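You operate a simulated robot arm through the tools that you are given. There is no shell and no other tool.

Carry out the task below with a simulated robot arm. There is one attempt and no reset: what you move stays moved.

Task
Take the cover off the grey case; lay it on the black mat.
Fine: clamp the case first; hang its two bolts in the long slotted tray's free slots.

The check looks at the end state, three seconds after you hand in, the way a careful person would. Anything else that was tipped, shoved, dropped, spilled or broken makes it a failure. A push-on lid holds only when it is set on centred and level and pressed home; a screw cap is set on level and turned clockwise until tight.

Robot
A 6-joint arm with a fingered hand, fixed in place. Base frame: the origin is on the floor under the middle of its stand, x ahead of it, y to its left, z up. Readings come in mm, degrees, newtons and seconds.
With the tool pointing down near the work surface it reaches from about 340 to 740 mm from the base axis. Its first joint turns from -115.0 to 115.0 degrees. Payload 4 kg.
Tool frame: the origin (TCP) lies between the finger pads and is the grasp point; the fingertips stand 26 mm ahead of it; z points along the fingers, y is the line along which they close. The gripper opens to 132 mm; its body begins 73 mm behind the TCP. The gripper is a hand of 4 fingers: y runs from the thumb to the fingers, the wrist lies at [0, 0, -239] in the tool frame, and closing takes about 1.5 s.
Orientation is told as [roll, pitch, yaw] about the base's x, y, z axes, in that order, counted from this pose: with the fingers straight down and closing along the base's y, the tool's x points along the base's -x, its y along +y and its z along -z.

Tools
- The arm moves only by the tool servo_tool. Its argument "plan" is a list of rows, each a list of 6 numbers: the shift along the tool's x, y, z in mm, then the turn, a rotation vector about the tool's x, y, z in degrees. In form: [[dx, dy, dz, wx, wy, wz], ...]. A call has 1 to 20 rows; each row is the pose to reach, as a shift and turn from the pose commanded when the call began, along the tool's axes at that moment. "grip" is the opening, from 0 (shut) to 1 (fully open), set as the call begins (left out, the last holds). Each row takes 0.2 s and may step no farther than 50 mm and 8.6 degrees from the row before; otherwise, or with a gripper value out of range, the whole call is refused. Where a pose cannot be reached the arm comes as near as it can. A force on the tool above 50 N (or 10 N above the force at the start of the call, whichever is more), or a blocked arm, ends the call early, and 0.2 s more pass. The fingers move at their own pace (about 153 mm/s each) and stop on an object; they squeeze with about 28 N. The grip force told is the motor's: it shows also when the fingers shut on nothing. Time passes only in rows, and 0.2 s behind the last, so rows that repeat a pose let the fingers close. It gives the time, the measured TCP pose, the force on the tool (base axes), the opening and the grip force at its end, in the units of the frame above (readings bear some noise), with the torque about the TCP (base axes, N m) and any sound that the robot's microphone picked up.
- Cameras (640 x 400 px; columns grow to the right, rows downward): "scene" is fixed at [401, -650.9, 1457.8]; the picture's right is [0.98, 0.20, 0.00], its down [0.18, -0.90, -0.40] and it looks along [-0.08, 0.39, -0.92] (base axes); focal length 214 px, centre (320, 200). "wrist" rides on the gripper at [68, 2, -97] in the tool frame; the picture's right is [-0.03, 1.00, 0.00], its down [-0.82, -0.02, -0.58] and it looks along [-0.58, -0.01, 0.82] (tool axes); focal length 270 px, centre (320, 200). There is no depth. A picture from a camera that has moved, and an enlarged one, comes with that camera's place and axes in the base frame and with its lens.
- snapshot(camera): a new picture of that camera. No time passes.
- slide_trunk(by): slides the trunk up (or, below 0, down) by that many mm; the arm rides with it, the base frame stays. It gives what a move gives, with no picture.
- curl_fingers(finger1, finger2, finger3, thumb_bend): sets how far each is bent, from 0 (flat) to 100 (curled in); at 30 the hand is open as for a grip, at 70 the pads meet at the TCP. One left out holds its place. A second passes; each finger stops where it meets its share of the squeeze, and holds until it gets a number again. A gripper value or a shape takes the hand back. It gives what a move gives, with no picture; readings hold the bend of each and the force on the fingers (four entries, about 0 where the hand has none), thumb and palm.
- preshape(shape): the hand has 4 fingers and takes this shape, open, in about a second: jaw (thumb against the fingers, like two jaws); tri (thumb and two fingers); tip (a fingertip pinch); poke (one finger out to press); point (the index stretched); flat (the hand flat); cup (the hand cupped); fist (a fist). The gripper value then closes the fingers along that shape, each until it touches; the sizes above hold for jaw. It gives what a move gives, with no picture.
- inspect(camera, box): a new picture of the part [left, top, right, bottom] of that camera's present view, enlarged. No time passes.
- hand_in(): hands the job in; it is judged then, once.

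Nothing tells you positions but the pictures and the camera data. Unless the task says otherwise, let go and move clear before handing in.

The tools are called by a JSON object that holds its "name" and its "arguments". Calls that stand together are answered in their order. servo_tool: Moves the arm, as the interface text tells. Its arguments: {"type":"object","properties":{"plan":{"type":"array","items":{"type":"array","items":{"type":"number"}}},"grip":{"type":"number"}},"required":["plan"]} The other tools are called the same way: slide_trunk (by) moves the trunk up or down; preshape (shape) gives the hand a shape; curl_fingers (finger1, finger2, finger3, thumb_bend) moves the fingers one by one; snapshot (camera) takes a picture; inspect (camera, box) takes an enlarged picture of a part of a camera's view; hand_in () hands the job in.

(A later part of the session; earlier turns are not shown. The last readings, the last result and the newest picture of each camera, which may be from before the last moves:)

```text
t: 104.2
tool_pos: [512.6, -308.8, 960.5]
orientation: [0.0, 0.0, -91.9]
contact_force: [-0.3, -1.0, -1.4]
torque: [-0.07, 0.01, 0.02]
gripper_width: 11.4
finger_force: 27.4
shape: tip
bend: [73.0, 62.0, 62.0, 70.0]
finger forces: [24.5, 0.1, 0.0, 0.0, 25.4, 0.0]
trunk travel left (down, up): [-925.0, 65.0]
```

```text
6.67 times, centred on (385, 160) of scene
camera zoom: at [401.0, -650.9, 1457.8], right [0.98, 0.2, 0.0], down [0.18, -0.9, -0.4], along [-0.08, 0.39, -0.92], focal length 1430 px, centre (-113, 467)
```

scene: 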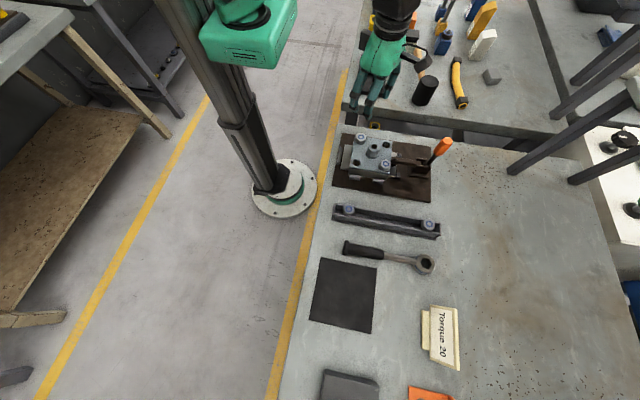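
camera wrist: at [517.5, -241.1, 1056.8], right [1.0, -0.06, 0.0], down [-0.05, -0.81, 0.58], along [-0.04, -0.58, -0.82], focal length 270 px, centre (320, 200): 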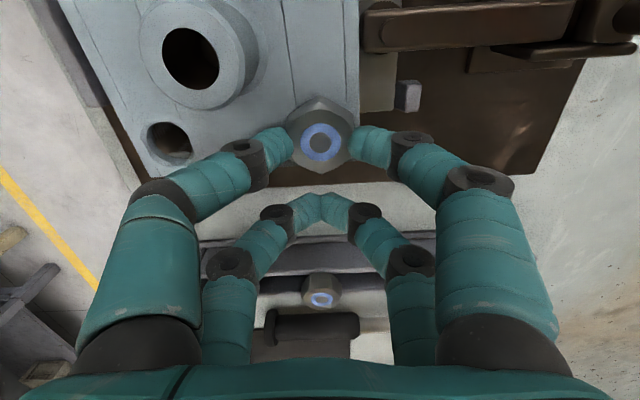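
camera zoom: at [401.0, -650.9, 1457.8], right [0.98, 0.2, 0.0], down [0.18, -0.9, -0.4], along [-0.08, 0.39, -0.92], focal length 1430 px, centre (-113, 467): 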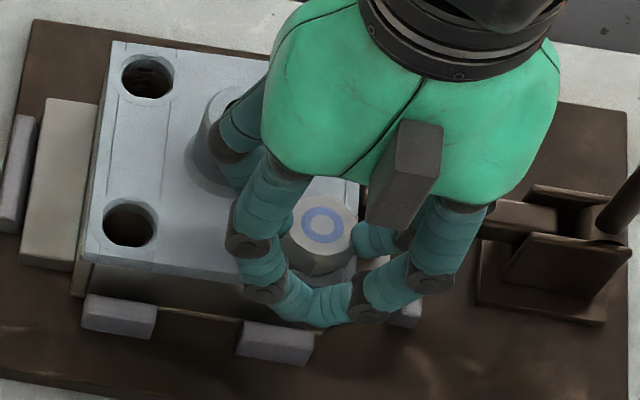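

Bolt B is gripped by the near pair. I'll turn counter-clockwise 107° about its axis.

{"name": "servo_tool", "arguments": {"plan": [[0.2, 2.8, -0.2, 0, 0, -8.2], [0.8, 5.5, -0.4, 0, 0, -16.5], [1.8, 8.2, -0.6, 0, 0, -24.7], [3.1, 10.6, -0.8, 0, 0, -32.9], [4.8, 12.8, -1, 0, 0, -41.2], [6.8, 14.8, -1.2, 0, 0, -49.4], [9.1, 16.5, -1.4, 0, 0, -57.6], [11.5, 17.8, -1.6, 0, 0, -65.8], [14.2, 18.8, -1.8, 0, 0, -74.1], [16.9, 19.3, -2, 0, 0, -82.3], [19.7, 19.5, -2.2, 0, 0, -90.5], [22.5, 19.3, -2.4, 0, 0, -98.8], [25.2, 18.7, -2.6, 0, 0, -107]]}}

{"name": "snapshot", "arguments": {"camera": "wrist"}}

{"name": "inspect", "arguments": {"camera": "scene", "box": [350, 130, 420, 190]}}

```text
t: 107.0
tool_pos: [532.8, -284.3, 961.6]
orientation: [-0.2, 0.1, 15.1]
contact_force: [8.0, -4.6, 1.4]
torque: [-0.16, -0.13, 0.12]
gripper_width: 11.4
finger_force: 28.0
shape: tip
bend: [73.0, 62.0, 62.0, 70.0]
finger forces: [24.3, 0.1, 0.0, 0.0, 31.0, 0.0]
trunk travel left (down, up): [-925.0, 65.0]
```

```text
taken
camera wrist: at [466.4, -301.3, 1059.0], right [-0.24, 0.97, 0.0], down [0.79, 0.19, 0.58], along [0.56, 0.14, -0.82], focal length 270 px, centre (320, 200)
```

wrist: 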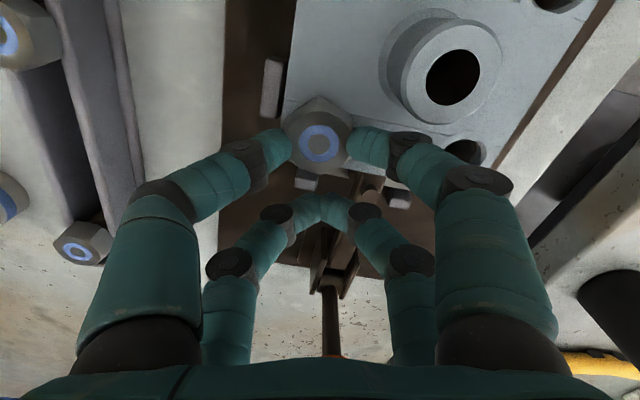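

```text
6.67 times, centred on (385, 160) of scene
camera zoom: at [401.0, -650.9, 1457.8], right [0.98, 0.2, 0.0], down [0.18, -0.9, -0.4], along [-0.08, 0.39, -0.92], focal length 1430 px, centre (-113, 467)
```

zoom: 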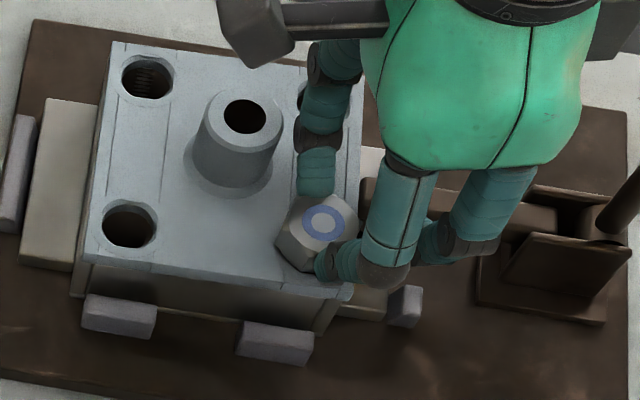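

Smooth again. I'll open, swing back 120°, and re-grip for the next stroke.

{"name": "servo_tool", "arguments": {"plan": [[0, 0, 0, 0, 0, 0], [0, 0, 0, 0, 0, 0], [0, 0, 0, 0, 0, 0], [0.2, -2.7, 0, 0, 0, 8], [0.8, -5.4, 0, 0, 0, 16], [1.7, -7.9, 0, 0, 0, 24], [3, -10.3, 0, 0, 0, 32], [4.6, -12.5, 0, 0, 0, 40], [6.5, -14.5, 0, 0, 0, 48], [8.6, -16.2, 0, 0, 0, 56], [11, -17.5, 0, 0, 0, 64], [13.5, -18.5, 0, 0, 0, 72], [16.1, -19.2, 0, 0, 0, 80], [18.8, -19.5, 0, 0, 0, 88], [21.5, -19.4, 0, 0, 0, 96], [24.2, -18.9, 0, 0, 0, 104], [26.8, -18.1, 0, 0, 0, 112], [29.3, -16.9, 0, 0, 0, 120]], "grip": 0.45}}

{"name": "snapshot", "arguments": {"camera": "wrist"}}

{"name": "inspect", "arguments": {"camera": "wrist", "box": [270, 90, 370, 180]}}

{"name": "inspect", "arguments": {"camera": "scene", "box": [374, 155, 398, 175]}}

```text
t: 110.8
tool_pos: [509.7, -308.0, 961.3]
orientation: [0.1, -0.1, -105.3]
contact_force: [-0.1, -0.4, 0.2]
torque: [-0.01, 0.0, 0.01]
gripper_width: 58.7
finger_force: 0.1
shape: tip
bend: [73.0, 73.0, 73.0, 70.0]
finger forces: [0.1, 0.1, 0.0, 0.1, 0.0, 0.0]
trunk travel left (down, up): [-925.0, 65.0]
```

```text
taken
camera wrist: at [527.6, -243.1, 1059.5], right [0.96, -0.29, 0.0], down [-0.23, -0.78, 0.58], along [-0.17, -0.55, -0.82], focal length 270 px, centre (320, 200)
```

wrist: 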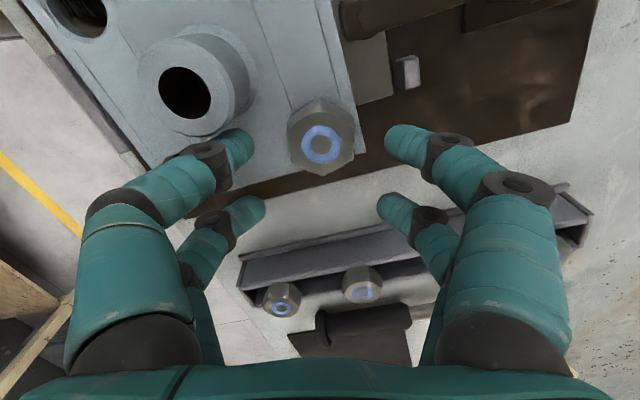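

```text
4.44 times, centred on (320, 135) of wrist
camera zoom: at [527.6, -243.1, 1059.5], right [0.96, -0.29, 0.0], down [-0.23, -0.78, 0.58], along [-0.17, -0.55, -0.82], focal length 1201 px, centre (320, 489)
```

zoom: 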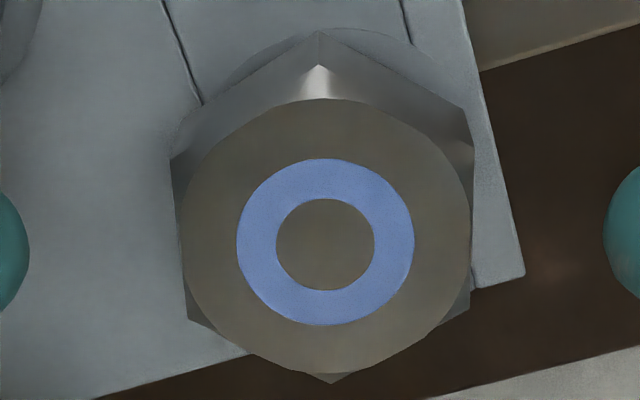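

```text
16.00 times, centred on (386, 165) of scene
camera zoom: at [401.0, -650.9, 1457.8], right [0.98, 0.2, 0.0], down [0.18, -0.9, -0.4], along [-0.08, 0.39, -0.92], focal length 3432 px, centre (-736, 760)
```

zoom: 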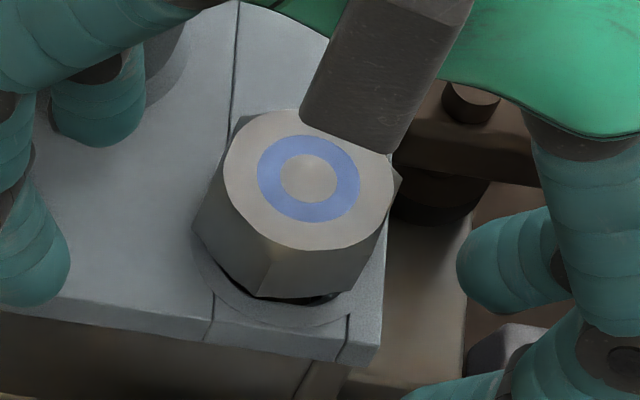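

{"name": "servo_tool", "arguments": {"plan": [[0, 0, 0, 0, 0, 0], [0, 0, 0, 0, 0, 0], [0, 0, 0, 0, 0, 0], [0, 0, 0, 0, 0, 0], [0.2, 2.7, 0, 0, 0, -8], [0.8, 5.4, -0.2, 0, 0, -16], [1.7, 7.9, -0.4, 0, 0, -24], [3, 10.3, -0.6, 0, 0, -32], [4.6, 12.5, -0.8, 0, 0, -40], [6.5, 14.5, -1, 0, 0, -48], [8.6, 16.2, -1.2, 0, 0, -56], [11, 17.5, -1.4, 0, 0, -64], [13.5, 18.5, -1.6, 0, 0, -72], [16.1, 19.2, -1.8, 0, 0, -80], [18.8, 19.5, -2, 0, 0, -88], [21.5, 19.4, -2.2, 0, 0, -96], [24.2, 18.9, -2.4, 0, 0, -104], [26.8, 18.1, -2.6, 0, 0, -112], [29.3, 16.9, -2.8, 0, 0, -120]], "grip": 0}}

{"name": "inspect", "arguments": {"camera": "scene", "box": [350, 130, 420, 190]}}

```text
t: 114.8
tool_pos: [532.6, -284.2, 964.7]
orientation: [-0.1, 0.0, 15.2]
contact_force: [3.6, -5.2, -0.7]
torque: [-0.08, -0.06, 0.09]
gripper_width: 10.8
finger_force: 27.8
shape: tip
bend: [73.0, 62.0, 62.0, 70.0]
finger forces: [24.4, 0.0, 0.0, 0.0, 29.9, 0.0]
trunk travel left (down, up): [-925.0, 65.0]
```

```text
6.67 times, centred on (385, 160) of scene
camera zoom: at [401.0, -650.9, 1457.8], right [0.98, 0.2, 0.0], down [0.18, -0.9, -0.4], along [-0.08, 0.39, -0.92], focal length 1430 px, centre (-113, 467)
```

zoom: 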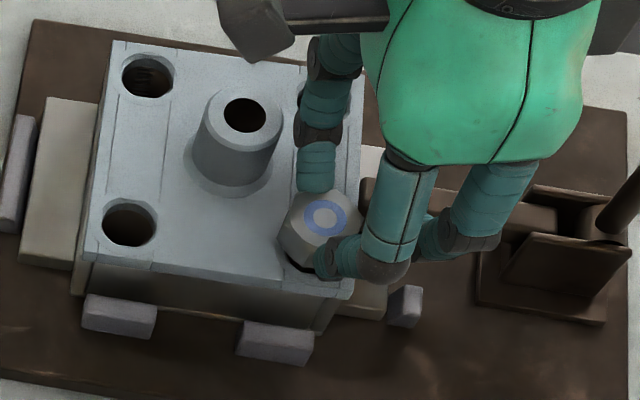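

Bolt B is visibly higher. I'll test with a small lift.

{"name": "servo_tool", "arguments": {"plan": [[0, 0, -1.5, 0, 0, 0], [0, 0, -3, 0, 0, 0], [0, 0, -4.5, 0, 0, 0]]}}

{"name": "inspect", "arguments": {"camera": "scene", "box": [350, 130, 420, 190]}}

```text
t: 115.6
tool_pos: [531.9, -283.7, 967.1]
orientation: [0.1, 0.3, 15.0]
contact_force: [1.7, -2.5, -13.6]
torque: [-0.04, -0.28, 0.05]
gripper_width: 11.0
finger_force: 27.8
shape: tip
bend: [73.0, 62.0, 62.0, 70.0]
finger forces: [24.0, 0.0, 0.0, 0.0, 26.5, 0.1]
trunk travel left (down, up): [-925.0, 65.0]
```

```text
6.67 times, centred on (385, 160) of scene
camera zoom: at [401.0, -650.9, 1457.8], right [0.98, 0.2, 0.0], down [0.18, -0.9, -0.4], along [-0.08, 0.39, -0.92], focal length 1430 px, centre (-113, 467)
```

zoom: 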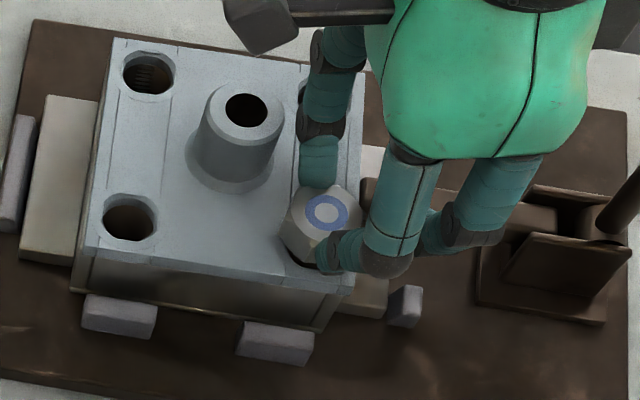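

Still threaded (13.6 N). I'll lower back and do another stroke.

{"name": "servo_tool", "arguments": {"plan": [[0, 0, 2, 0, 0, 0], [0, 0, 4, 0, 0, 0]]}}

{"name": "servo_tool", "arguments": {"plan": [[0, 0, 0, 0, 0, 0], [0, 0, 0, 0, 0, 0], [0, 0, 0, 0, 0, 0], [0.2, -2.7, 0, 0, 0, 8], [0.8, -5.4, 0, 0, 0, 16], [1.7, -7.9, 0, 0, 0, 24], [3, -10.3, 0, 0, 0, 32], [4.6, -12.5, 0, 0, 0, 40], [6.5, -14.5, 0, 0, 0, 48], [8.6, -16.2, 0, 0, 0, 56], [11, -17.5, 0, 0, 0, 64], [13.5, -18.5, 0, 0, 0, 72], [16.1, -19.2, 0, 0, 0, 80], [18.8, -19.5, 0, 0, 0, 88], [21.5, -19.4, 0, 0, 0, 96], [24.2, -18.9, 0, 0, 0, 104], [26.8, -18.1, 0, 0, 0, 112], [29.3, -16.9, 0, 0, 0, 120]], "grip": 0.45}}

{"name": "inspect", "arguments": {"camera": "wrist", "box": [240, 90, 400, 200]}}

{"name": "inspect", "arguments": {"camera": "scene", "box": [350, 130, 420, 190]}}

```text
t: 116.2
tool_pos: [532.3, -283.2, 966.5]
orientation: [-0.1, 0.0, 14.9]
contact_force: [-1.1, -4.4, -1.8]
torque: [-0.14, -0.02, 0.11]
gripper_width: 11.0
finger_force: 28.3
shape: tip
bend: [73.0, 62.0, 62.0, 70.0]
finger forces: [24.4, 0.1, 0.0, 0.0, 28.7, 0.0]
trunk travel left (down, up): [-925.0, 65.0]
```

```text
t: 120.0
tool_pos: [506.8, -306.2, 963.8]
orientation: [-0.1, -0.1, -105.2]
contact_force: [0.5, -0.3, 0.4]
torque: [0.04, 0.02, -0.01]
gripper_width: 58.9
finger_force: 0.2
shape: tip
bend: [73.0, 73.0, 73.0, 70.0]
finger forces: [0.1, 0.1, 0.0, 0.0, 0.0, 0.1]
trunk travel left (down, up): [-925.0, 65.0]
```

```text
3.64 times, centred on (320, 145) of wrist
camera zoom: at [527.5, -243.1, 1062.4], right [0.96, -0.29, 0.0], down [-0.23, -0.78, 0.58], along [-0.17, -0.55, -0.82], focal length 983 px, centre (320, 400)
```

zoom: 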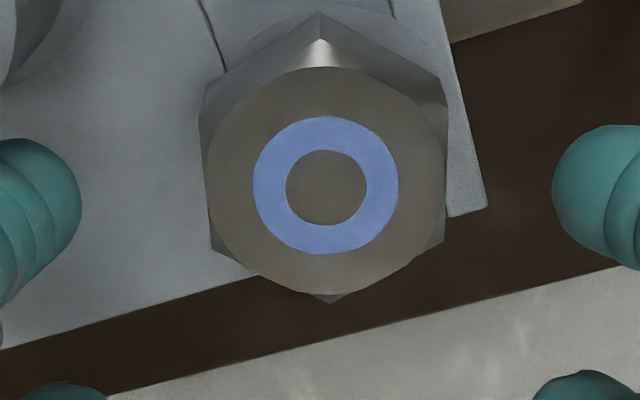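

```text
6.67 times, centred on (385, 160) of scene
camera zoom: at [401.0, -650.9, 1457.8], right [0.98, 0.2, 0.0], down [0.18, -0.9, -0.4], along [-0.08, 0.39, -0.92], focal length 1430 px, centre (-113, 467)
```

zoom: 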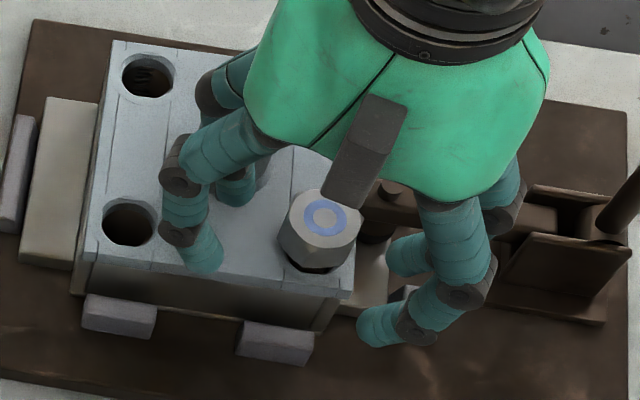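

{"name": "servo_tool", "arguments": {"plan": [[0, 0, 0, 0, 0, 0], [0, 0, 0, 0, 0, 0], [0, 0, 0, 0, 0, 0], [0, 0, 0, 0, 0, 0], [0.2, 2.7, 0, 0, 0, -8], [0.8, 5.4, -0.2, 0, 0, -16], [1.7, 7.9, -0.4, 0, 0, -24], [3, 10.3, -0.6, 0, 0, -32], [4.6, 12.5, -0.8, 0, 0, -40], [6.5, 14.5, -1, 0, 0, -48], [8.6, 16.2, -1.2, 0, 0, -56], [11, 17.5, -1.4, 0, 0, -64], [13.5, 18.5, -1.6, 0, 0, -72], [16.1, 19.2, -1.8, 0, 0, -80], [18.8, 19.5, -2, 0, 0, -88], [21.5, 19.4, -2.2, 0, 0, -96], [24.2, 18.9, -2.4, 0, 0, -104], [26.8, 18.1, -2.6, 0, 0, -112], [29.3, 16.9, -2.8, 0, 0, -120]], "grip": 0}}

{"name": "servo_tool", "arguments": {"plan": [[0, 0, -1.5, 0, 0, 0], [0, 0, -3, 0, 0, 0], [0, 0, -4.5, 0, 0, 0]]}}

{"name": "inspect", "arguments": {"camera": "scene", "box": [350, 130, 420, 190]}}

```text
t: 124.0
tool_pos: [531.1, -282.7, 966.9]
orientation: [-0.1, 0.0, 15.0]
contact_force: [0.0, 0.0, -1.4]
torque: [-0.02, -0.05, -0.03]
gripper_width: 11.0
finger_force: 28.2
shape: tip
bend: [73.0, 62.0, 62.0, 70.0]
finger forces: [25.6, 0.1, 0.0, 0.0, 25.6, 0.0]
trunk travel left (down, up): [-925.0, 65.0]
```

```text
t: 124.8
tool_pos: [531.8, -284.1, 973.0]
orientation: [-0.2, 0.0, 14.9]
contact_force: [0.1, 0.0, -1.1]
torque: [0.04, -0.02, 0.0]
gripper_width: 10.9
finger_force: 27.9
shape: tip
bend: [73.0, 62.0, 62.0, 70.0]
finger forces: [25.6, 0.0, 0.1, 0.0, 25.6, 0.0]
trunk travel left (down, up): [-925.0, 65.0]
```

```text
6.67 times, centred on (385, 160) of scene
camera zoom: at [401.0, -650.9, 1457.8], right [0.98, 0.2, 0.0], down [0.18, -0.9, -0.4], along [-0.08, 0.39, -0.92], focal length 1430 px, centre (-113, 467)
```

zoom: 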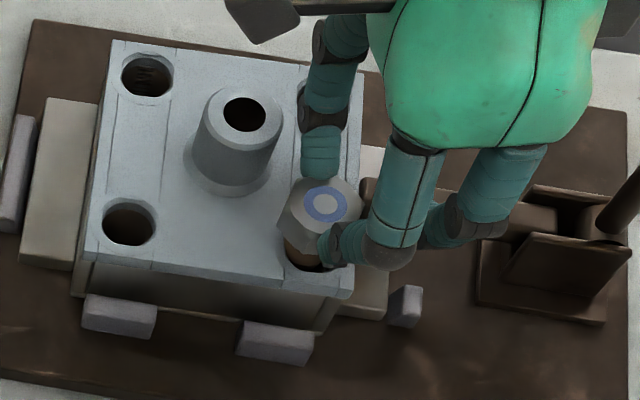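

Bolt B is free: no load, and the cover is still. I'll lift it straight up, clear of everything.

{"name": "servo_tool", "arguments": {"plan": [[0, 0, -8, 0, 0, 0], [0, 0, -18, 0, 0, 0], [0, 0, -30, 0, 0, 0], [0, 0, -55, 0, 0, 0], [0, 0, -90, 0, 0, 0]]}}

{"name": "snapshot", "arguments": {"camera": "scene"}}

{"name": "inspect", "arguments": {"camera": "wrist", "box": [250, 80, 390, 200]}}

{"name": "inspect", "arguments": {"camera": "scene", "box": [365, 90, 435, 170]}}

```text
t: 126.0
tool_pos: [529.2, -284.2, 1064.3]
orientation: [-0.1, 0.0, 15.1]
contact_force: [0.3, -0.1, -1.1]
torque: [0.01, -0.02, 0.03]
gripper_width: 11.3
finger_force: 27.7
shape: tip
bend: [73.0, 62.0, 62.0, 70.0]
finger forces: [25.6, 0.0, 0.1, 0.0, 25.5, 0.1]
trunk travel left (down, up): [-925.0, 65.0]
```

```text
taken
```

scene: 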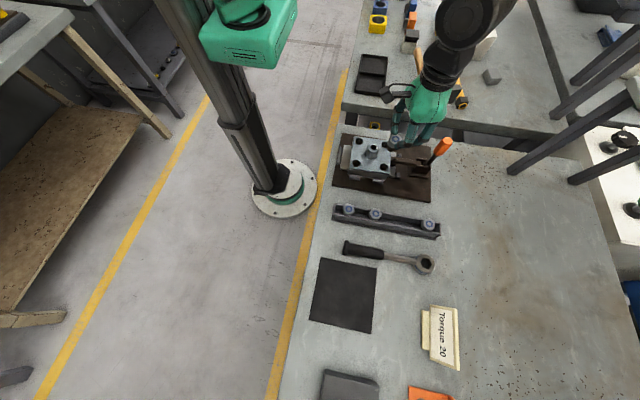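

```text
3.33 times, centred on (320, 140) of wrist
camera zoom: at [462.8, -301.6, 1161.3], right [-0.23, 0.97, 0.0], down [0.79, 0.19, 0.58], along [0.56, 0.13, -0.82], focal length 901 px, centre (320, 400)
```

zoom: 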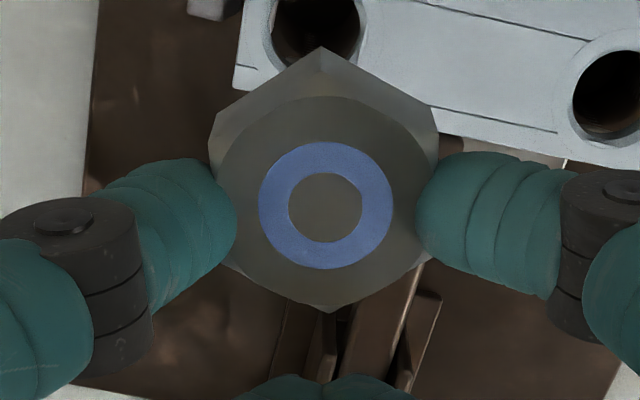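

```text
5.00 times, centred on (400, 130) of scene
camera zoom: at [401.0, -650.9, 1457.8], right [0.98, 0.2, 0.0], down [0.18, -0.9, -0.4], along [-0.08, 0.39, -0.92], focal length 1072 px, centre (-80, 550)
```

zoom: 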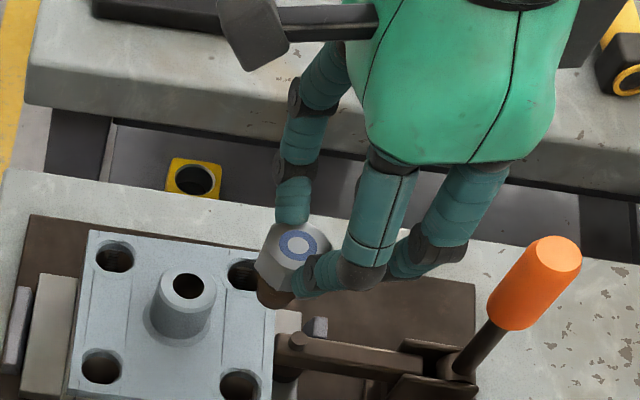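

Bolt B is out. I'll carry it over the tray's second free spot at x≈560.

{"name": "servo_tool", "arguments": {"plan": [[-2, -32, 0, 0, 0, 3], [-4, -64, 0, 0, 0, 6], [-6, -96, 0, 0, 0, 9], [-8, -128, 15, 0, 0, 12], [-10.2, -159, 35, 0, 0, 15.1], [-10.2, -159, 64, 0, 0, 15.1], [-10.2, -159, 64, 0, 0, 15.1]]}}

{"name": "snapshot", "arguments": {"camera": "wrist"}}

{"name": "inspect", "arguments": {"camera": "wrist", "box": [260, 0, 380, 300]}}

```text
t: 127.6
tool_pos: [579.3, -436.1, 999.6]
orientation: [0.0, 0.0, -0.1]
contact_force: [-0.8, -0.4, -0.9]
torque: [-0.02, -0.02, 0.0]
gripper_width: 10.9
finger_force: 28.0
shape: tip
bend: [73.0, 62.0, 62.0, 70.0]
finger forces: [25.3, 0.0, 0.1, 0.1, 25.3, 0.0]
trunk travel left (down, up): [-925.0, 65.0]
```

```text
taken
camera wrist: at [511.9, -435.3, 1096.7], right [0.03, 1.0, 0.0], down [0.82, -0.02, 0.58], along [0.58, -0.02, -0.82], focal length 270 px, centre (320, 200)
```

wrist: 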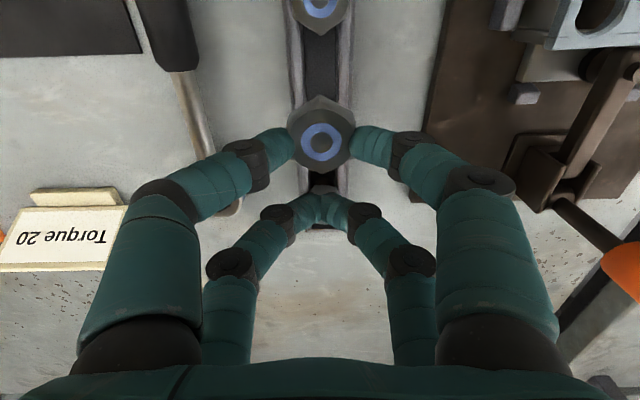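

```text
1.33 times, centred on (320, 150) of wrist
camera zoom: at [511.9, -435.3, 1096.7], right [0.03, 1.0, 0.0], down [0.82, -0.02, 0.58], along [0.58, -0.02, -0.82], focal length 360 px, centre (320, 267)
```

zoom: 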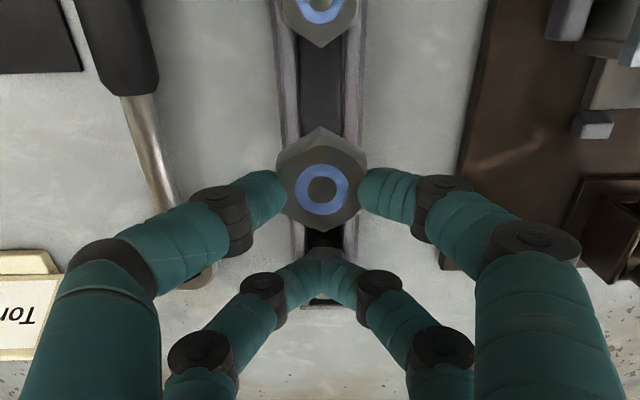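

{"name": "servo_tool", "arguments": {"plan": [[0, 0, 15, 0, 0, 0], [0, 0, 30, 0, 0, 0], [0, 0, 38, 0, 0, 0]]}}

{"name": "inspect", "arguments": {"camera": "wrist", "box": [260, 0, 380, 300]}}

{"name": "inspect", "arguments": {"camera": "scene", "box": [360, 190, 450, 250]}}

```text
t: 128.4
tool_pos: [581.8, -434.3, 961.6]
orientation: [-0.2, 0.0, -0.1]
contact_force: [-0.4, 0.6, -0.8]
torque: [0.0, -0.05, 0.04]
gripper_width: 10.9
finger_force: 28.0
shape: tip
bend: [73.0, 62.0, 62.0, 70.0]
finger forces: [25.3, 0.1, 0.0, 0.0, 25.3, 0.0]
trunk travel left (down, up): [-925.0, 65.0]
```

```text
1.33 times, centred on (320, 150) of wrist
camera zoom: at [514.2, -433.4, 1058.0], right [0.03, 1.0, 0.0], down [0.82, -0.02, 0.58], along [0.58, -0.02, -0.82], focal length 360 px, centre (320, 267)
```

zoom: 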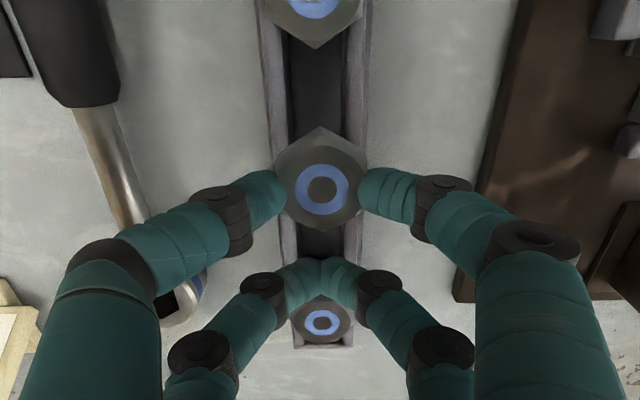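

```text
6.67 times, centred on (405, 220) of scene
camera zoom: at [401.0, -650.9, 1457.8], right [0.98, 0.2, 0.0], down [0.18, -0.9, -0.4], along [-0.08, 0.39, -0.92], focal length 1430 px, centre (-247, 67)
```

zoom: 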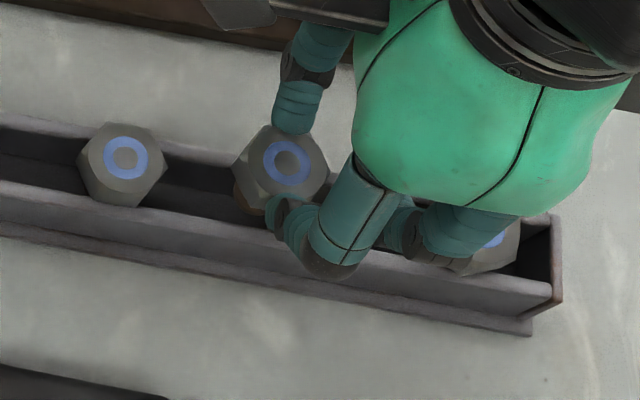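

{"name": "servo_tool", "arguments": {"plan": [[0, -0.3, 5, 0, 0, 0], [0, -0.3, 10, 0, 0, 0], [0, -0.3, 15, 0, 0, 0], [0, -0.3, 19, 0, 0, 0]]}}

{"name": "servo_tool", "arguments": {"plan": [[0, 0, 1.5, 0, 0, 0], [0, 0, 3, 0, 0, 0], [0, 0, 4.5, 0, 0, 0], [0, 0, 6, 0, 0, 0]]}}

{"name": "inspect", "arguments": {"camera": "scene", "box": [360, 190, 450, 250]}}

```text
t: 129.4
tool_pos: [582.6, -434.8, 941.6]
orientation: [-0.1, -0.1, -0.1]
contact_force: [-0.7, 0.4, -0.2]
torque: [-0.01, -0.01, -0.01]
gripper_width: 11.0
finger_force: 27.8
shape: tip
bend: [73.0, 62.0, 62.0, 70.0]
finger forces: [25.3, 0.0, 0.0, 0.0, 25.3, 0.0]
trunk travel left (down, up): [-925.0, 65.0]
```

```text
t: 130.4
tool_pos: [583.8, -434.1, 937.5]
orientation: [-0.2, -0.2, -0.2]
contact_force: [-1.0, -1.2, 11.8]
torque: [0.01, 0.27, 0.04]
gripper_width: 11.2
finger_force: 27.7
shape: tip
bend: [73.0, 62.0, 62.0, 70.0]
finger forces: [28.0, 0.0, 0.0, 0.0, 29.1, 0.0]
trunk travel left (down, up): [-925.0, 65.0]
```

```text
6.67 times, centred on (405, 220) of scene
camera zoom: at [401.0, -650.9, 1457.8], right [0.98, 0.2, 0.0], down [0.18, -0.9, -0.4], along [-0.08, 0.39, -0.92], focal length 1430 px, centre (-247, 67)
```

zoom: 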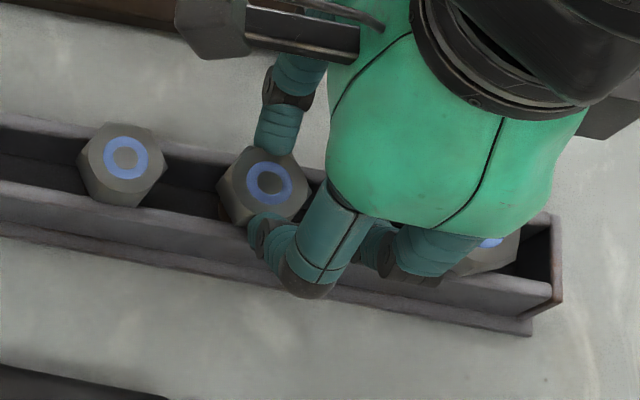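

The head is seated on the rails. I'll release and rise.

{"name": "servo_tool", "arguments": {"plan": [[0, 0, -1, 0, 0, 0], [0, 0, -1, 0, 0, 0], [0, 0, -1, 0, 0, 0], [0, 0, -1, 0, 0, 0], [0, 0, -20, 0, 0, 0], [0, 0, -50, 0, 0, 0], [0, 0, -90, 0, 0, 0], [0, 0, -130, 0, 0, 0]], "grip": 0.45}}

{"name": "snapshot", "arguments": {"camera": "wrist"}}

{"name": "inspect", "arguments": {"camera": "scene", "box": [325, 190, 445, 250]}}

{"name": "inspect", "arguments": {"camera": "scene", "box": [320, 110, 480, 210]}}

```text
t: 132.2
tool_pos: [583.9, -436.1, 1065.5]
orientation: [-0.1, 0.0, -0.1]
contact_force: [-0.1, 0.0, 0.2]
torque: [0.01, -0.05, -0.03]
gripper_width: 58.7
finger_force: 0.1
shape: tip
bend: [73.0, 73.0, 73.0, 70.0]
finger forces: [0.0, 0.0, 0.0, 0.0, 0.0, 0.0]
trunk travel left (down, up): [-925.0, 65.0]
```

```text
taken
camera wrist: at [515.0, -435.0, 1163.3], right [0.03, 1.0, 0.0], down [0.82, -0.02, 0.58], along [0.58, -0.02, -0.82], focal length 270 px, centre (320, 200)
```

wrist: 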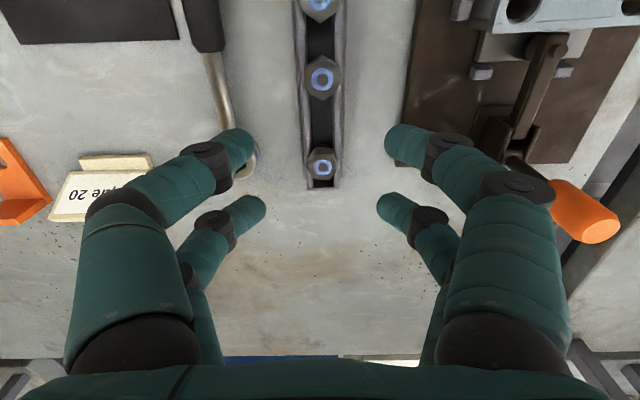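

```text
5.33 times, centred on (385, 220) of scene
camera zoom: at [401.0, -650.9, 1457.8], right [0.98, 0.2, 0.0], down [0.18, -0.9, -0.4], along [-0.08, 0.39, -0.92], focal length 1144 px, centre (-27, 93)
```

zoom: 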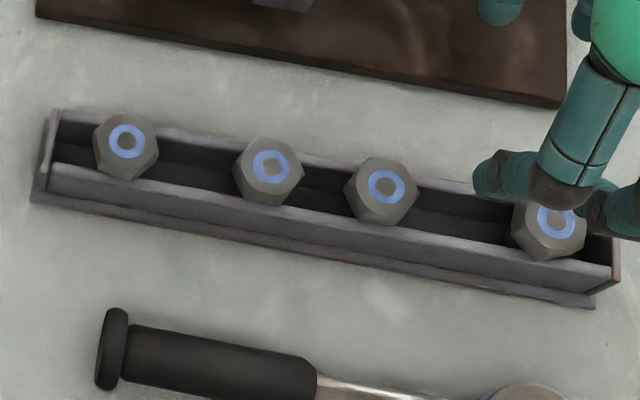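

```text
4.00 times, centred on (400, 160) of scene
camera zoom: at [401.0, -650.9, 1457.8], right [0.98, 0.2, 0.0], down [0.18, -0.9, -0.4], along [-0.08, 0.39, -0.92], focal length 858 px, centre (0, 360)
```

zoom: 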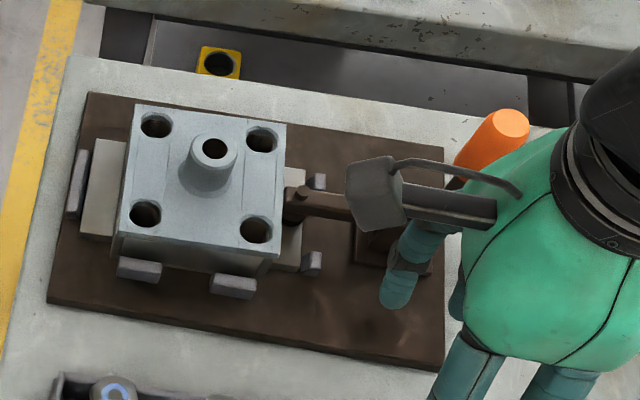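

All four bolts hang in the tray. Now the cover: I'll pinch its boss with one finger pair. The mat's centre (~460,-639) is near the reach limit, so I'll grip with the tool leaning 10° outward, which lets me lay the cover down level out there. First I'll move over the boss.

{"name": "servo_tool", "arguments": {"plan": [[17.5, 29, 0, 0, 0, 7.7], [35, 58, 0, 0, 0, 15.4], [52.5, 87.5, 0, 0, 0, 23.1], [70, 116.6, 0, 0, 0, 30.8], [87.5, 146, 0, 0, 0, 38.5], [105, 175, 0, 0, 0, 46.3], [122.5, 204, 5, 0, 0, 54]], "grip": 0.5}}

{"name": "snapshot", "arguments": {"camera": "wrist"}}

{"name": "inspect", "arguments": {"camera": "scene", "box": [330, 115, 420, 185]}}

```text
t: 133.8
tool_pos: [459.3, -227.8, 1059.9]
orientation: [0.1, -0.1, -54.1]
contact_force: [1.1, -0.1, -0.1]
torque: [-0.02, 0.01, 0.0]
gripper_width: 65.5
finger_force: 0.1
shape: tip
bend: [73.0, 73.0, 73.0, 70.0]
finger forces: [0.0, 0.0, 0.0, 0.0, 0.0, 0.0]
trunk travel left (down, up): [-925.0, 65.0]
```

```text
taken
camera wrist: at [421.8, -172.8, 1156.8], right [0.83, 0.56, 0.0], down [0.46, -0.67, 0.58], along [0.33, -0.48, -0.82], focal length 270 px, centre (320, 200)
```

wrist: 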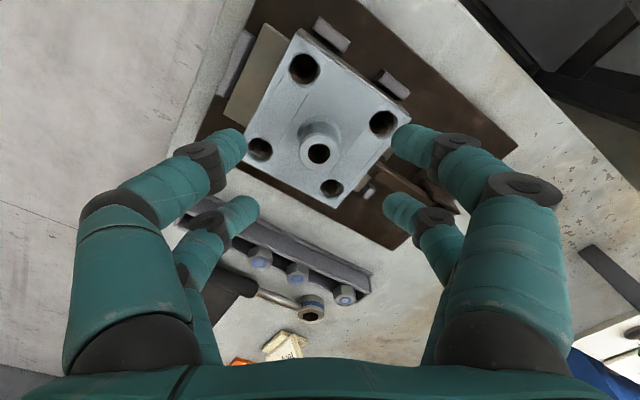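

```text
5.71 times, centred on (375, 150) of scene
camera zoom: at [401.0, -650.9, 1457.8], right [0.98, 0.2, 0.0], down [0.18, -0.9, -0.4], along [-0.08, 0.39, -0.92], focal length 1226 px, centre (6, 486)
```

zoom: 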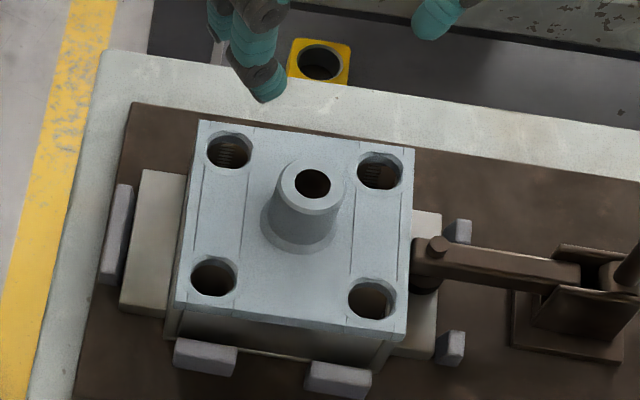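

The boss centre is (474.5,-250). I'll tilt 10° and lower to just above it to check.

{"name": "servo_tool", "arguments": {"plan": [[-2, -0.4, 25, 0, -5, 0], [-4.7, -0.8, 50, 0, -10, 0], [-4.7, -0.8, 72, 0, -10, 0], [-4.7, -0.8, 72, 0, -10, 0]]}}

{"name": "snapshot", "arguments": {"camera": "wrist"}}

{"name": "inspect", "arguments": {"camera": "scene", "box": [330, 115, 420, 185]}}

```text
t: 134.8
tool_pos: [462.3, -234.0, 987.0]
orientation: [0.0, -10.1, -54.1]
contact_force: [0.2, -0.2, 0.1]
torque: [0.0, 0.01, 0.0]
gripper_width: 65.6
finger_force: 0.0
shape: tip
bend: [73.0, 73.0, 73.0, 70.0]
finger forces: [0.1, 0.0, 0.0, 0.1, 0.0, 0.0]
trunk travel left (down, up): [-925.0, 65.0]
```

```text
taken
camera wrist: at [415.4, -165.7, 1071.5], right [0.82, 0.57, 0.0], down [0.39, -0.58, 0.71], along [0.4, -0.59, -0.7], focal length 270 px, centre (320, 200)
```

wrist: 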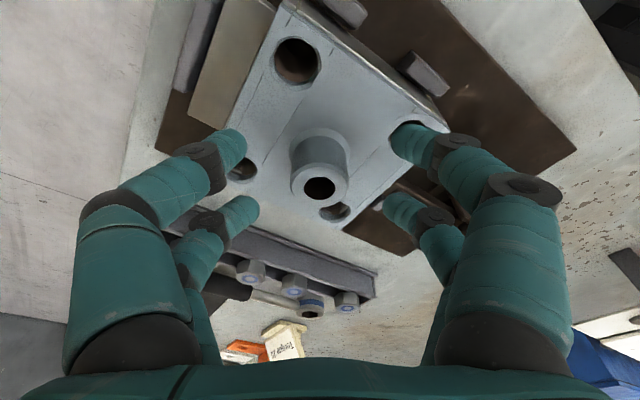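

```text
5.71 times, centred on (375, 150) of scene
camera zoom: at [401.0, -650.9, 1457.8], right [0.98, 0.2, 0.0], down [0.18, -0.9, -0.4], along [-0.08, 0.39, -0.92], focal length 1226 px, centre (6, 486)
```

zoom: 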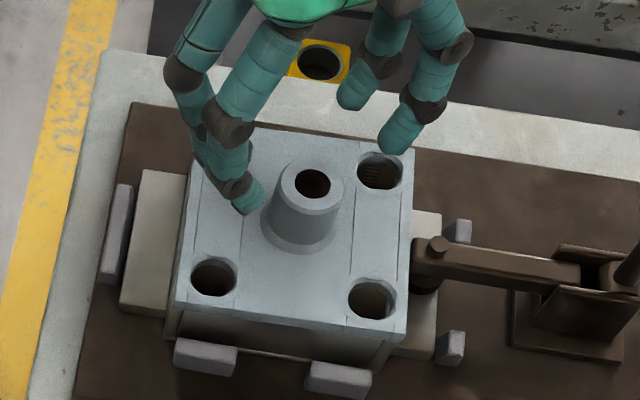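

{"name": "servo_tool", "arguments": {"plan": [[2, 0.2, 7, 0, 0, 0], [3.5, 0.4, 14, 0, 0, 0], [5.2, 0.4, 21, 0, 0, 0], [6.9, 0.4, 27.2, 0, 0, 0]]}}

{"name": "snapshot", "arguments": {"camera": "wrist"}}

{"name": "inspect", "arguments": {"camera": "scene", "box": [330, 115, 420, 185]}}

```text
t: 135.8
tool_pos: [462.8, -232.3, 959.8]
orientation: [-0.1, -10.0, -54.2]
contact_force: [0.1, 0.2, 0.3]
torque: [0.0, 0.01, 0.0]
gripper_width: 65.6
finger_force: 0.1
shape: tip
bend: [73.0, 73.0, 73.0, 70.0]
finger forces: [0.0, 0.0, 0.1, 0.0, 0.0, 0.0]
trunk travel left (down, up): [-925.0, 65.0]
```

```text
taken
camera wrist: at [414.8, -164.4, 1044.1], right [0.82, 0.57, 0.0], down [0.4, -0.58, 0.71], along [0.4, -0.58, -0.7], focal length 270 px, centre (320, 200)
```

wrist: 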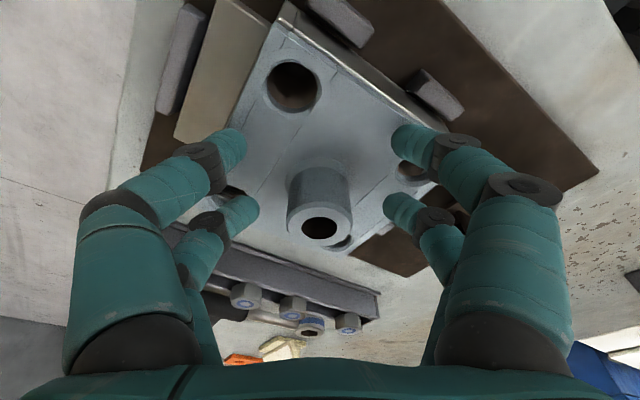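

```text
5.71 times, centred on (375, 150) of scene
camera zoom: at [401.0, -650.9, 1457.8], right [0.98, 0.2, 0.0], down [0.18, -0.9, -0.4], along [-0.08, 0.39, -0.92], focal length 1226 px, centre (6, 486)
```

zoom: 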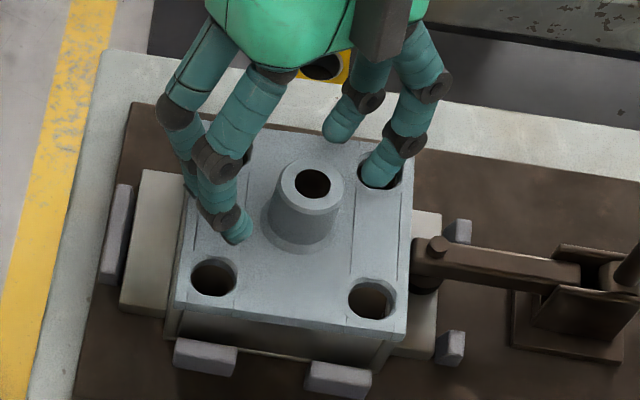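

{"name": "servo_tool", "arguments": {"plan": [[-1.5, 0, 0.3, 0, 0, 0], [-3, 0, 0.5, 0, 0, 0]]}}

{"name": "servo_tool", "arguments": {"plan": [[0, 0, 0, 0, 0, 0], [0, 0, 0, 0, 0, 0], [0, 0, 0, 0, 0, 0], [0, 0, 0, 0, 0, 0], [0, 0, 0, 0, 0, 0], [0, 0, 0, 0, 0, 0]], "grip": 0}}

{"name": "snapshot", "arguments": {"camera": "wrist"}}

{"name": "inspect", "arguments": {"camera": "scene", "box": [330, 115, 420, 185]}}

```text
t: 136.4
tool_pos: [465.4, -235.9, 960.1]
orientation: [-0.1, -10.1, -54.2]
contact_force: [-0.1, 0.6, 0.0]
torque: [0.03, -0.01, -0.02]
gripper_width: 65.5
finger_force: 0.1
shape: tip
bend: [73.0, 73.0, 73.0, 70.0]
finger forces: [0.1, 0.0, 0.1, 0.0, 0.1, 0.0]
trunk travel left (down, up): [-925.0, 65.0]
```

```text
t: 137.8
tool_pos: [464.0, -234.1, 959.9]
orientation: [0.0, -10.1, -54.1]
contact_force: [0.9, 0.0, -1.1]
torque: [0.03, 0.01, 0.0]
gripper_width: 0.0
finger_force: 28.2
shape: tip
bend: [62.0, 73.0, 73.0, 70.0]
finger forces: [0.0, 24.5, 24.5, 0.0, 0.1, 0.1]
trunk travel left (down, up): [-925.0, 65.0]
```

```text
taken
camera wrist: at [416.6, -166.9, 1044.6], right [0.82, 0.57, 0.0], down [0.4, -0.58, 0.71], along [0.4, -0.59, -0.7], focal length 270 px, centre (320, 200)
```

wrist: 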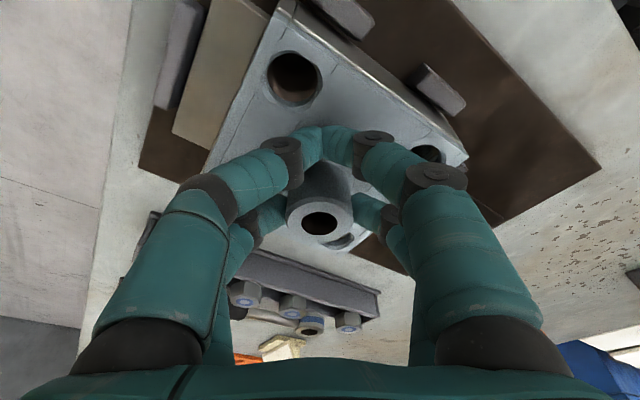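

```text
5.71 times, centred on (375, 150) of scene
camera zoom: at [401.0, -650.9, 1457.8], right [0.98, 0.2, 0.0], down [0.18, -0.9, -0.4], along [-0.08, 0.39, -0.92], focal length 1226 px, centre (6, 486)
```

zoom: 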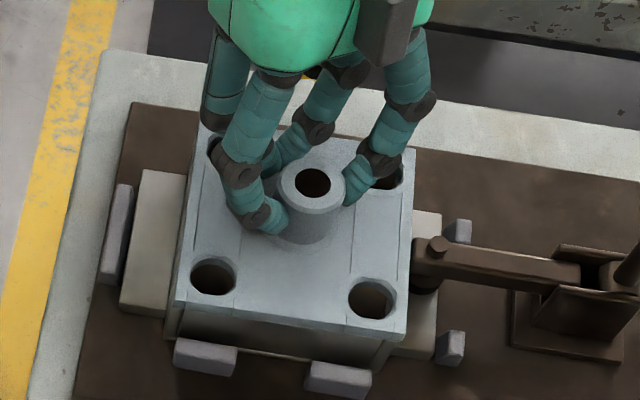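

The boss is pinched firmly. I'll lift the cover gently.

{"name": "servo_tool", "arguments": {"plan": [[-0.3, 0, -2, 0, 0, 0], [-0.7, 0, -4, 0, 0, 0], [-1.2, 0, -7, 0, 0, 0]]}}

{"name": "inspect", "arguments": {"camera": "scene", "box": [330, 115, 420, 185]}}

```text
t: 138.6
tool_pos: [464.2, -235.6, 967.9]
orientation: [0.0, -10.0, -54.2]
contact_force: [-0.3, -0.4, -2.2]
torque: [0.0, 0.04, -0.01]
gripper_width: 0.0
finger_force: 28.0
shape: tip
bend: [62.0, 73.0, 73.0, 70.0]
finger forces: [0.0, 24.6, 24.6, 0.0, 0.0, 0.0]
trunk travel left (down, up): [-925.0, 65.0]
```

```text
5.71 times, centred on (375, 150) of scene
camera zoom: at [401.0, -650.9, 1457.8], right [0.98, 0.2, 0.0], down [0.18, -0.9, -0.4], along [-0.08, 0.39, -0.92], focal length 1226 px, centre (6, 486)
```

zoom: 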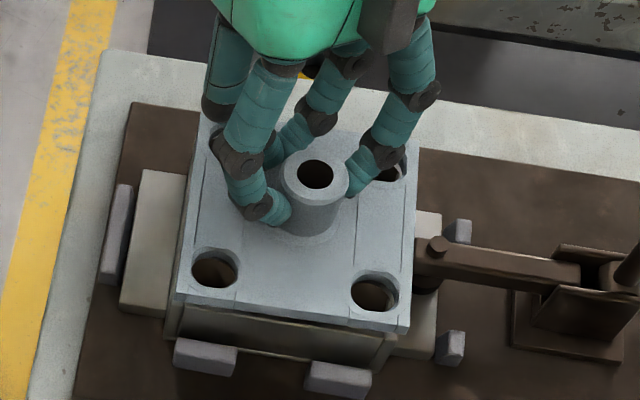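

The cover lifts easily (2–3 N) and the case stays put. I'll continue straight up.

{"name": "servo_tool", "arguments": {"plan": [[-1.4, 0, -8, 0, 0, 0], [-3.5, 0, -20, 0, 0, 0], [-7, 0, -40, 0, 0, 0], [-11.3, 0, -64, 0, 0, 0], [-15.6, 0, -88.6, 0, 0, 0]]}}

{"name": "inspect", "arguments": {"camera": "scene", "box": [330, 90, 430, 190]}}

{"name": "snapshot", "arguments": {"camera": "wrist"}}

```text
t: 139.8
tool_pos: [464.4, -235.7, 1058.0]
orientation: [0.0, -10.0, -54.1]
contact_force: [0.1, -0.6, -1.8]
torque: [0.02, 0.04, 0.0]
gripper_width: 0.2
finger_force: 27.8
shape: tip
bend: [62.0, 73.0, 73.0, 70.0]
finger forces: [0.0, 24.6, 24.6, 0.0, 0.0, 0.0]
trunk travel left (down, up): [-925.0, 65.0]
```

```text
4.00 times, centred on (380, 140) of scene
camera zoom: at [401.0, -650.9, 1457.8], right [0.98, 0.2, 0.0], down [0.18, -0.9, -0.4], along [-0.08, 0.39, -0.92], focal length 858 px, centre (80, 440)
```

zoom: 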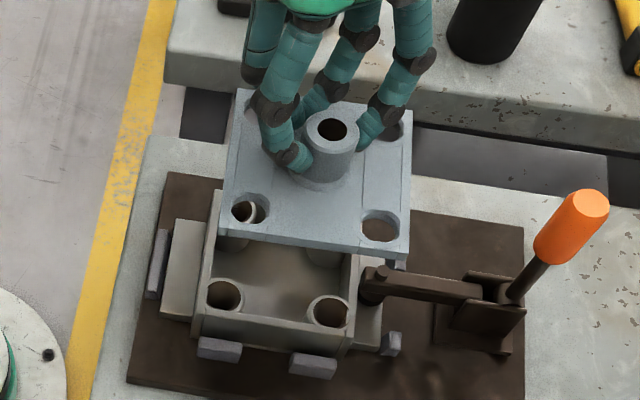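

```text
taken
camera wrist: at [417.0, -167.6, 1141.2], right [0.82, 0.57, 0.0], down [0.39, -0.58, 0.71], along [0.4, -0.59, -0.7], focal length 270 px, centre (320, 200)
```

wrist: 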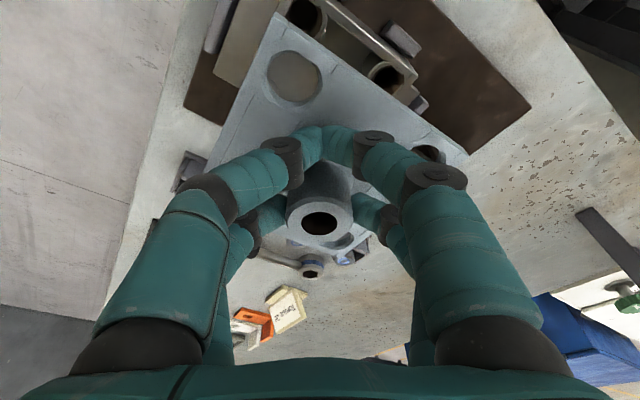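

The cover is off, and the open case stays clamped. I'll carry the cover level, high over the table, toward the black mat.

{"name": "servo_tool", "arguments": {"plan": [[-15, -12, 2.6, 0, 0, 0], [-40, -32, 7, 0, 0, 0], [-70, -56, 12.3, 0, 0, 0], [-100, -80, 17.6, 0, 0, 0], [-130, -104, 22.9, 0, 0, 0], [-160, -128, 28.2, 0, 0, 0], [-190, -152, 33.5, 0, 0, 0], [-220, -176, 38.8, 0, 0, 0], [-250, -200, 44.1, 0, 0, 0], [-277, -221, 48.8, 0, 0, 0], [-300.1, -239.6, 52.9, 0, 0, 0]]}}

{"name": "snapshot", "arguments": {"camera": "scene"}}

{"name": "snapshot", "arguments": {"camera": "wrist"}}

```text
t: 142.2
tool_pos: [445.4, -619.1, 1054.3]
orientation: [0.0, -9.9, -54.2]
contact_force: [-0.8, -0.4, -1.5]
torque: [0.04, 0.01, -0.03]
gripper_width: 0.0
finger_force: 28.3
shape: tip
bend: [62.0, 73.0, 73.0, 70.0]
finger forces: [0.0, 24.6, 24.6, 0.0, 0.1, 0.1]
out of reach, approached as far as the arm can: row 11
trunk travel left (down, up): [-925.0, 65.0]
```

```text
taken
```

scene: 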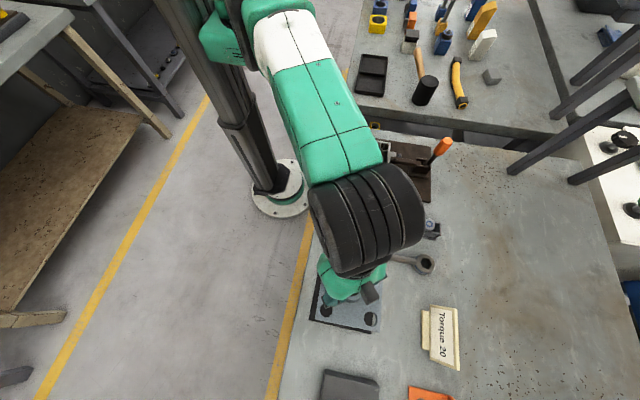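

```text
taken
camera wrist: at [397.8, -552.6, 1139.3], right [0.82, 0.57, 0.0], down [0.4, -0.58, 0.71], along [0.4, -0.58, -0.71], focal length 270 px, centre (320, 200)
```

wrist: 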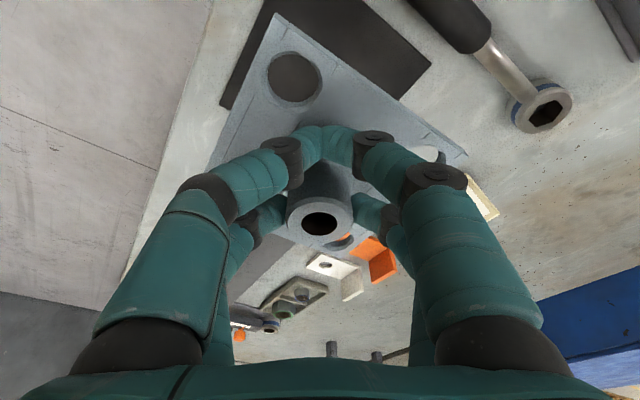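

The cover's centre is now at about (456,-635), within the mat's outline with margin. I'll lower it vertically and check again.

{"name": "servo_tool", "arguments": {"plan": [[2.6, 0, 14.8, 0, 0, 0], [5.2, 0, 29.5, 0, 0, 0], [7.8, 0, 44.3, 0, 0, 0], [10.4, 0, 59, 0, 0, 0], [12.2, 0, 69, 0, 0, 0]]}}

{"name": "inspect", "arguments": {"camera": "scene", "box": [290, 245, 410, 345]}}

{"name": "snapshot", "arguments": {"camera": "wrist"}}

```text
t: 143.4
tool_pos: [445.2, -618.7, 985.4]
orientation: [0.1, -10.0, -54.1]
contact_force: [0.1, 0.3, -2.1]
torque: [0.04, 0.0, 0.0]
gripper_width: 0.0
finger_force: 27.9
shape: tip
bend: [62.0, 73.0, 73.0, 70.0]
finger forces: [0.0, 24.8, 24.7, 0.0, 0.0, 0.1]
trunk travel left (down, up): [-925.0, 65.0]
```

```text
4.00 times, centred on (350, 295) of scene
camera zoom: at [401.0, -650.9, 1457.8], right [0.98, 0.2, 0.0], down [0.18, -0.9, -0.4], along [-0.08, 0.39, -0.92], focal length 858 px, centre (200, -180)
```

zoom: 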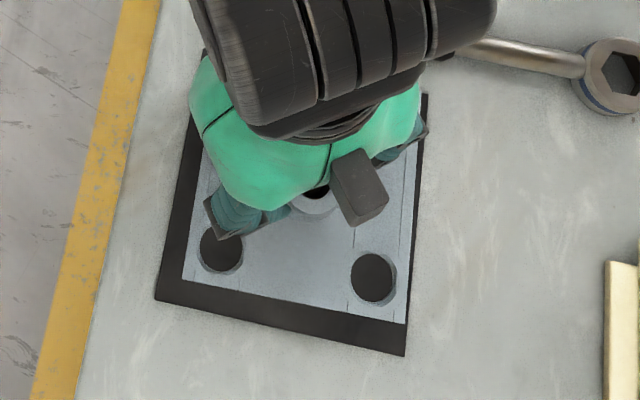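

```text
taken
camera wrist: at [397.5, -550.9, 1070.1], right [0.82, 0.57, 0.0], down [0.4, -0.58, 0.71], along [0.4, -0.58, -0.7], focal length 270 px, centre (320, 200)
```

wrist: 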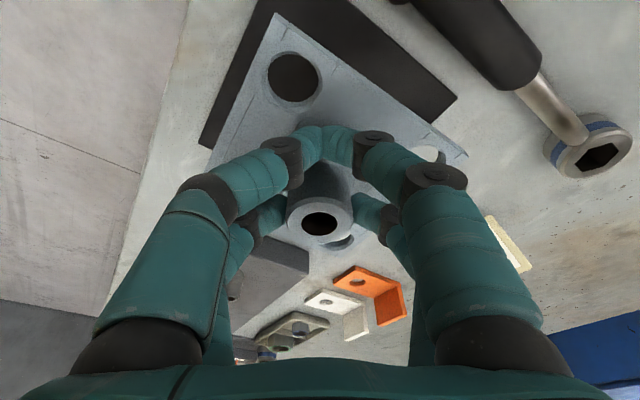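

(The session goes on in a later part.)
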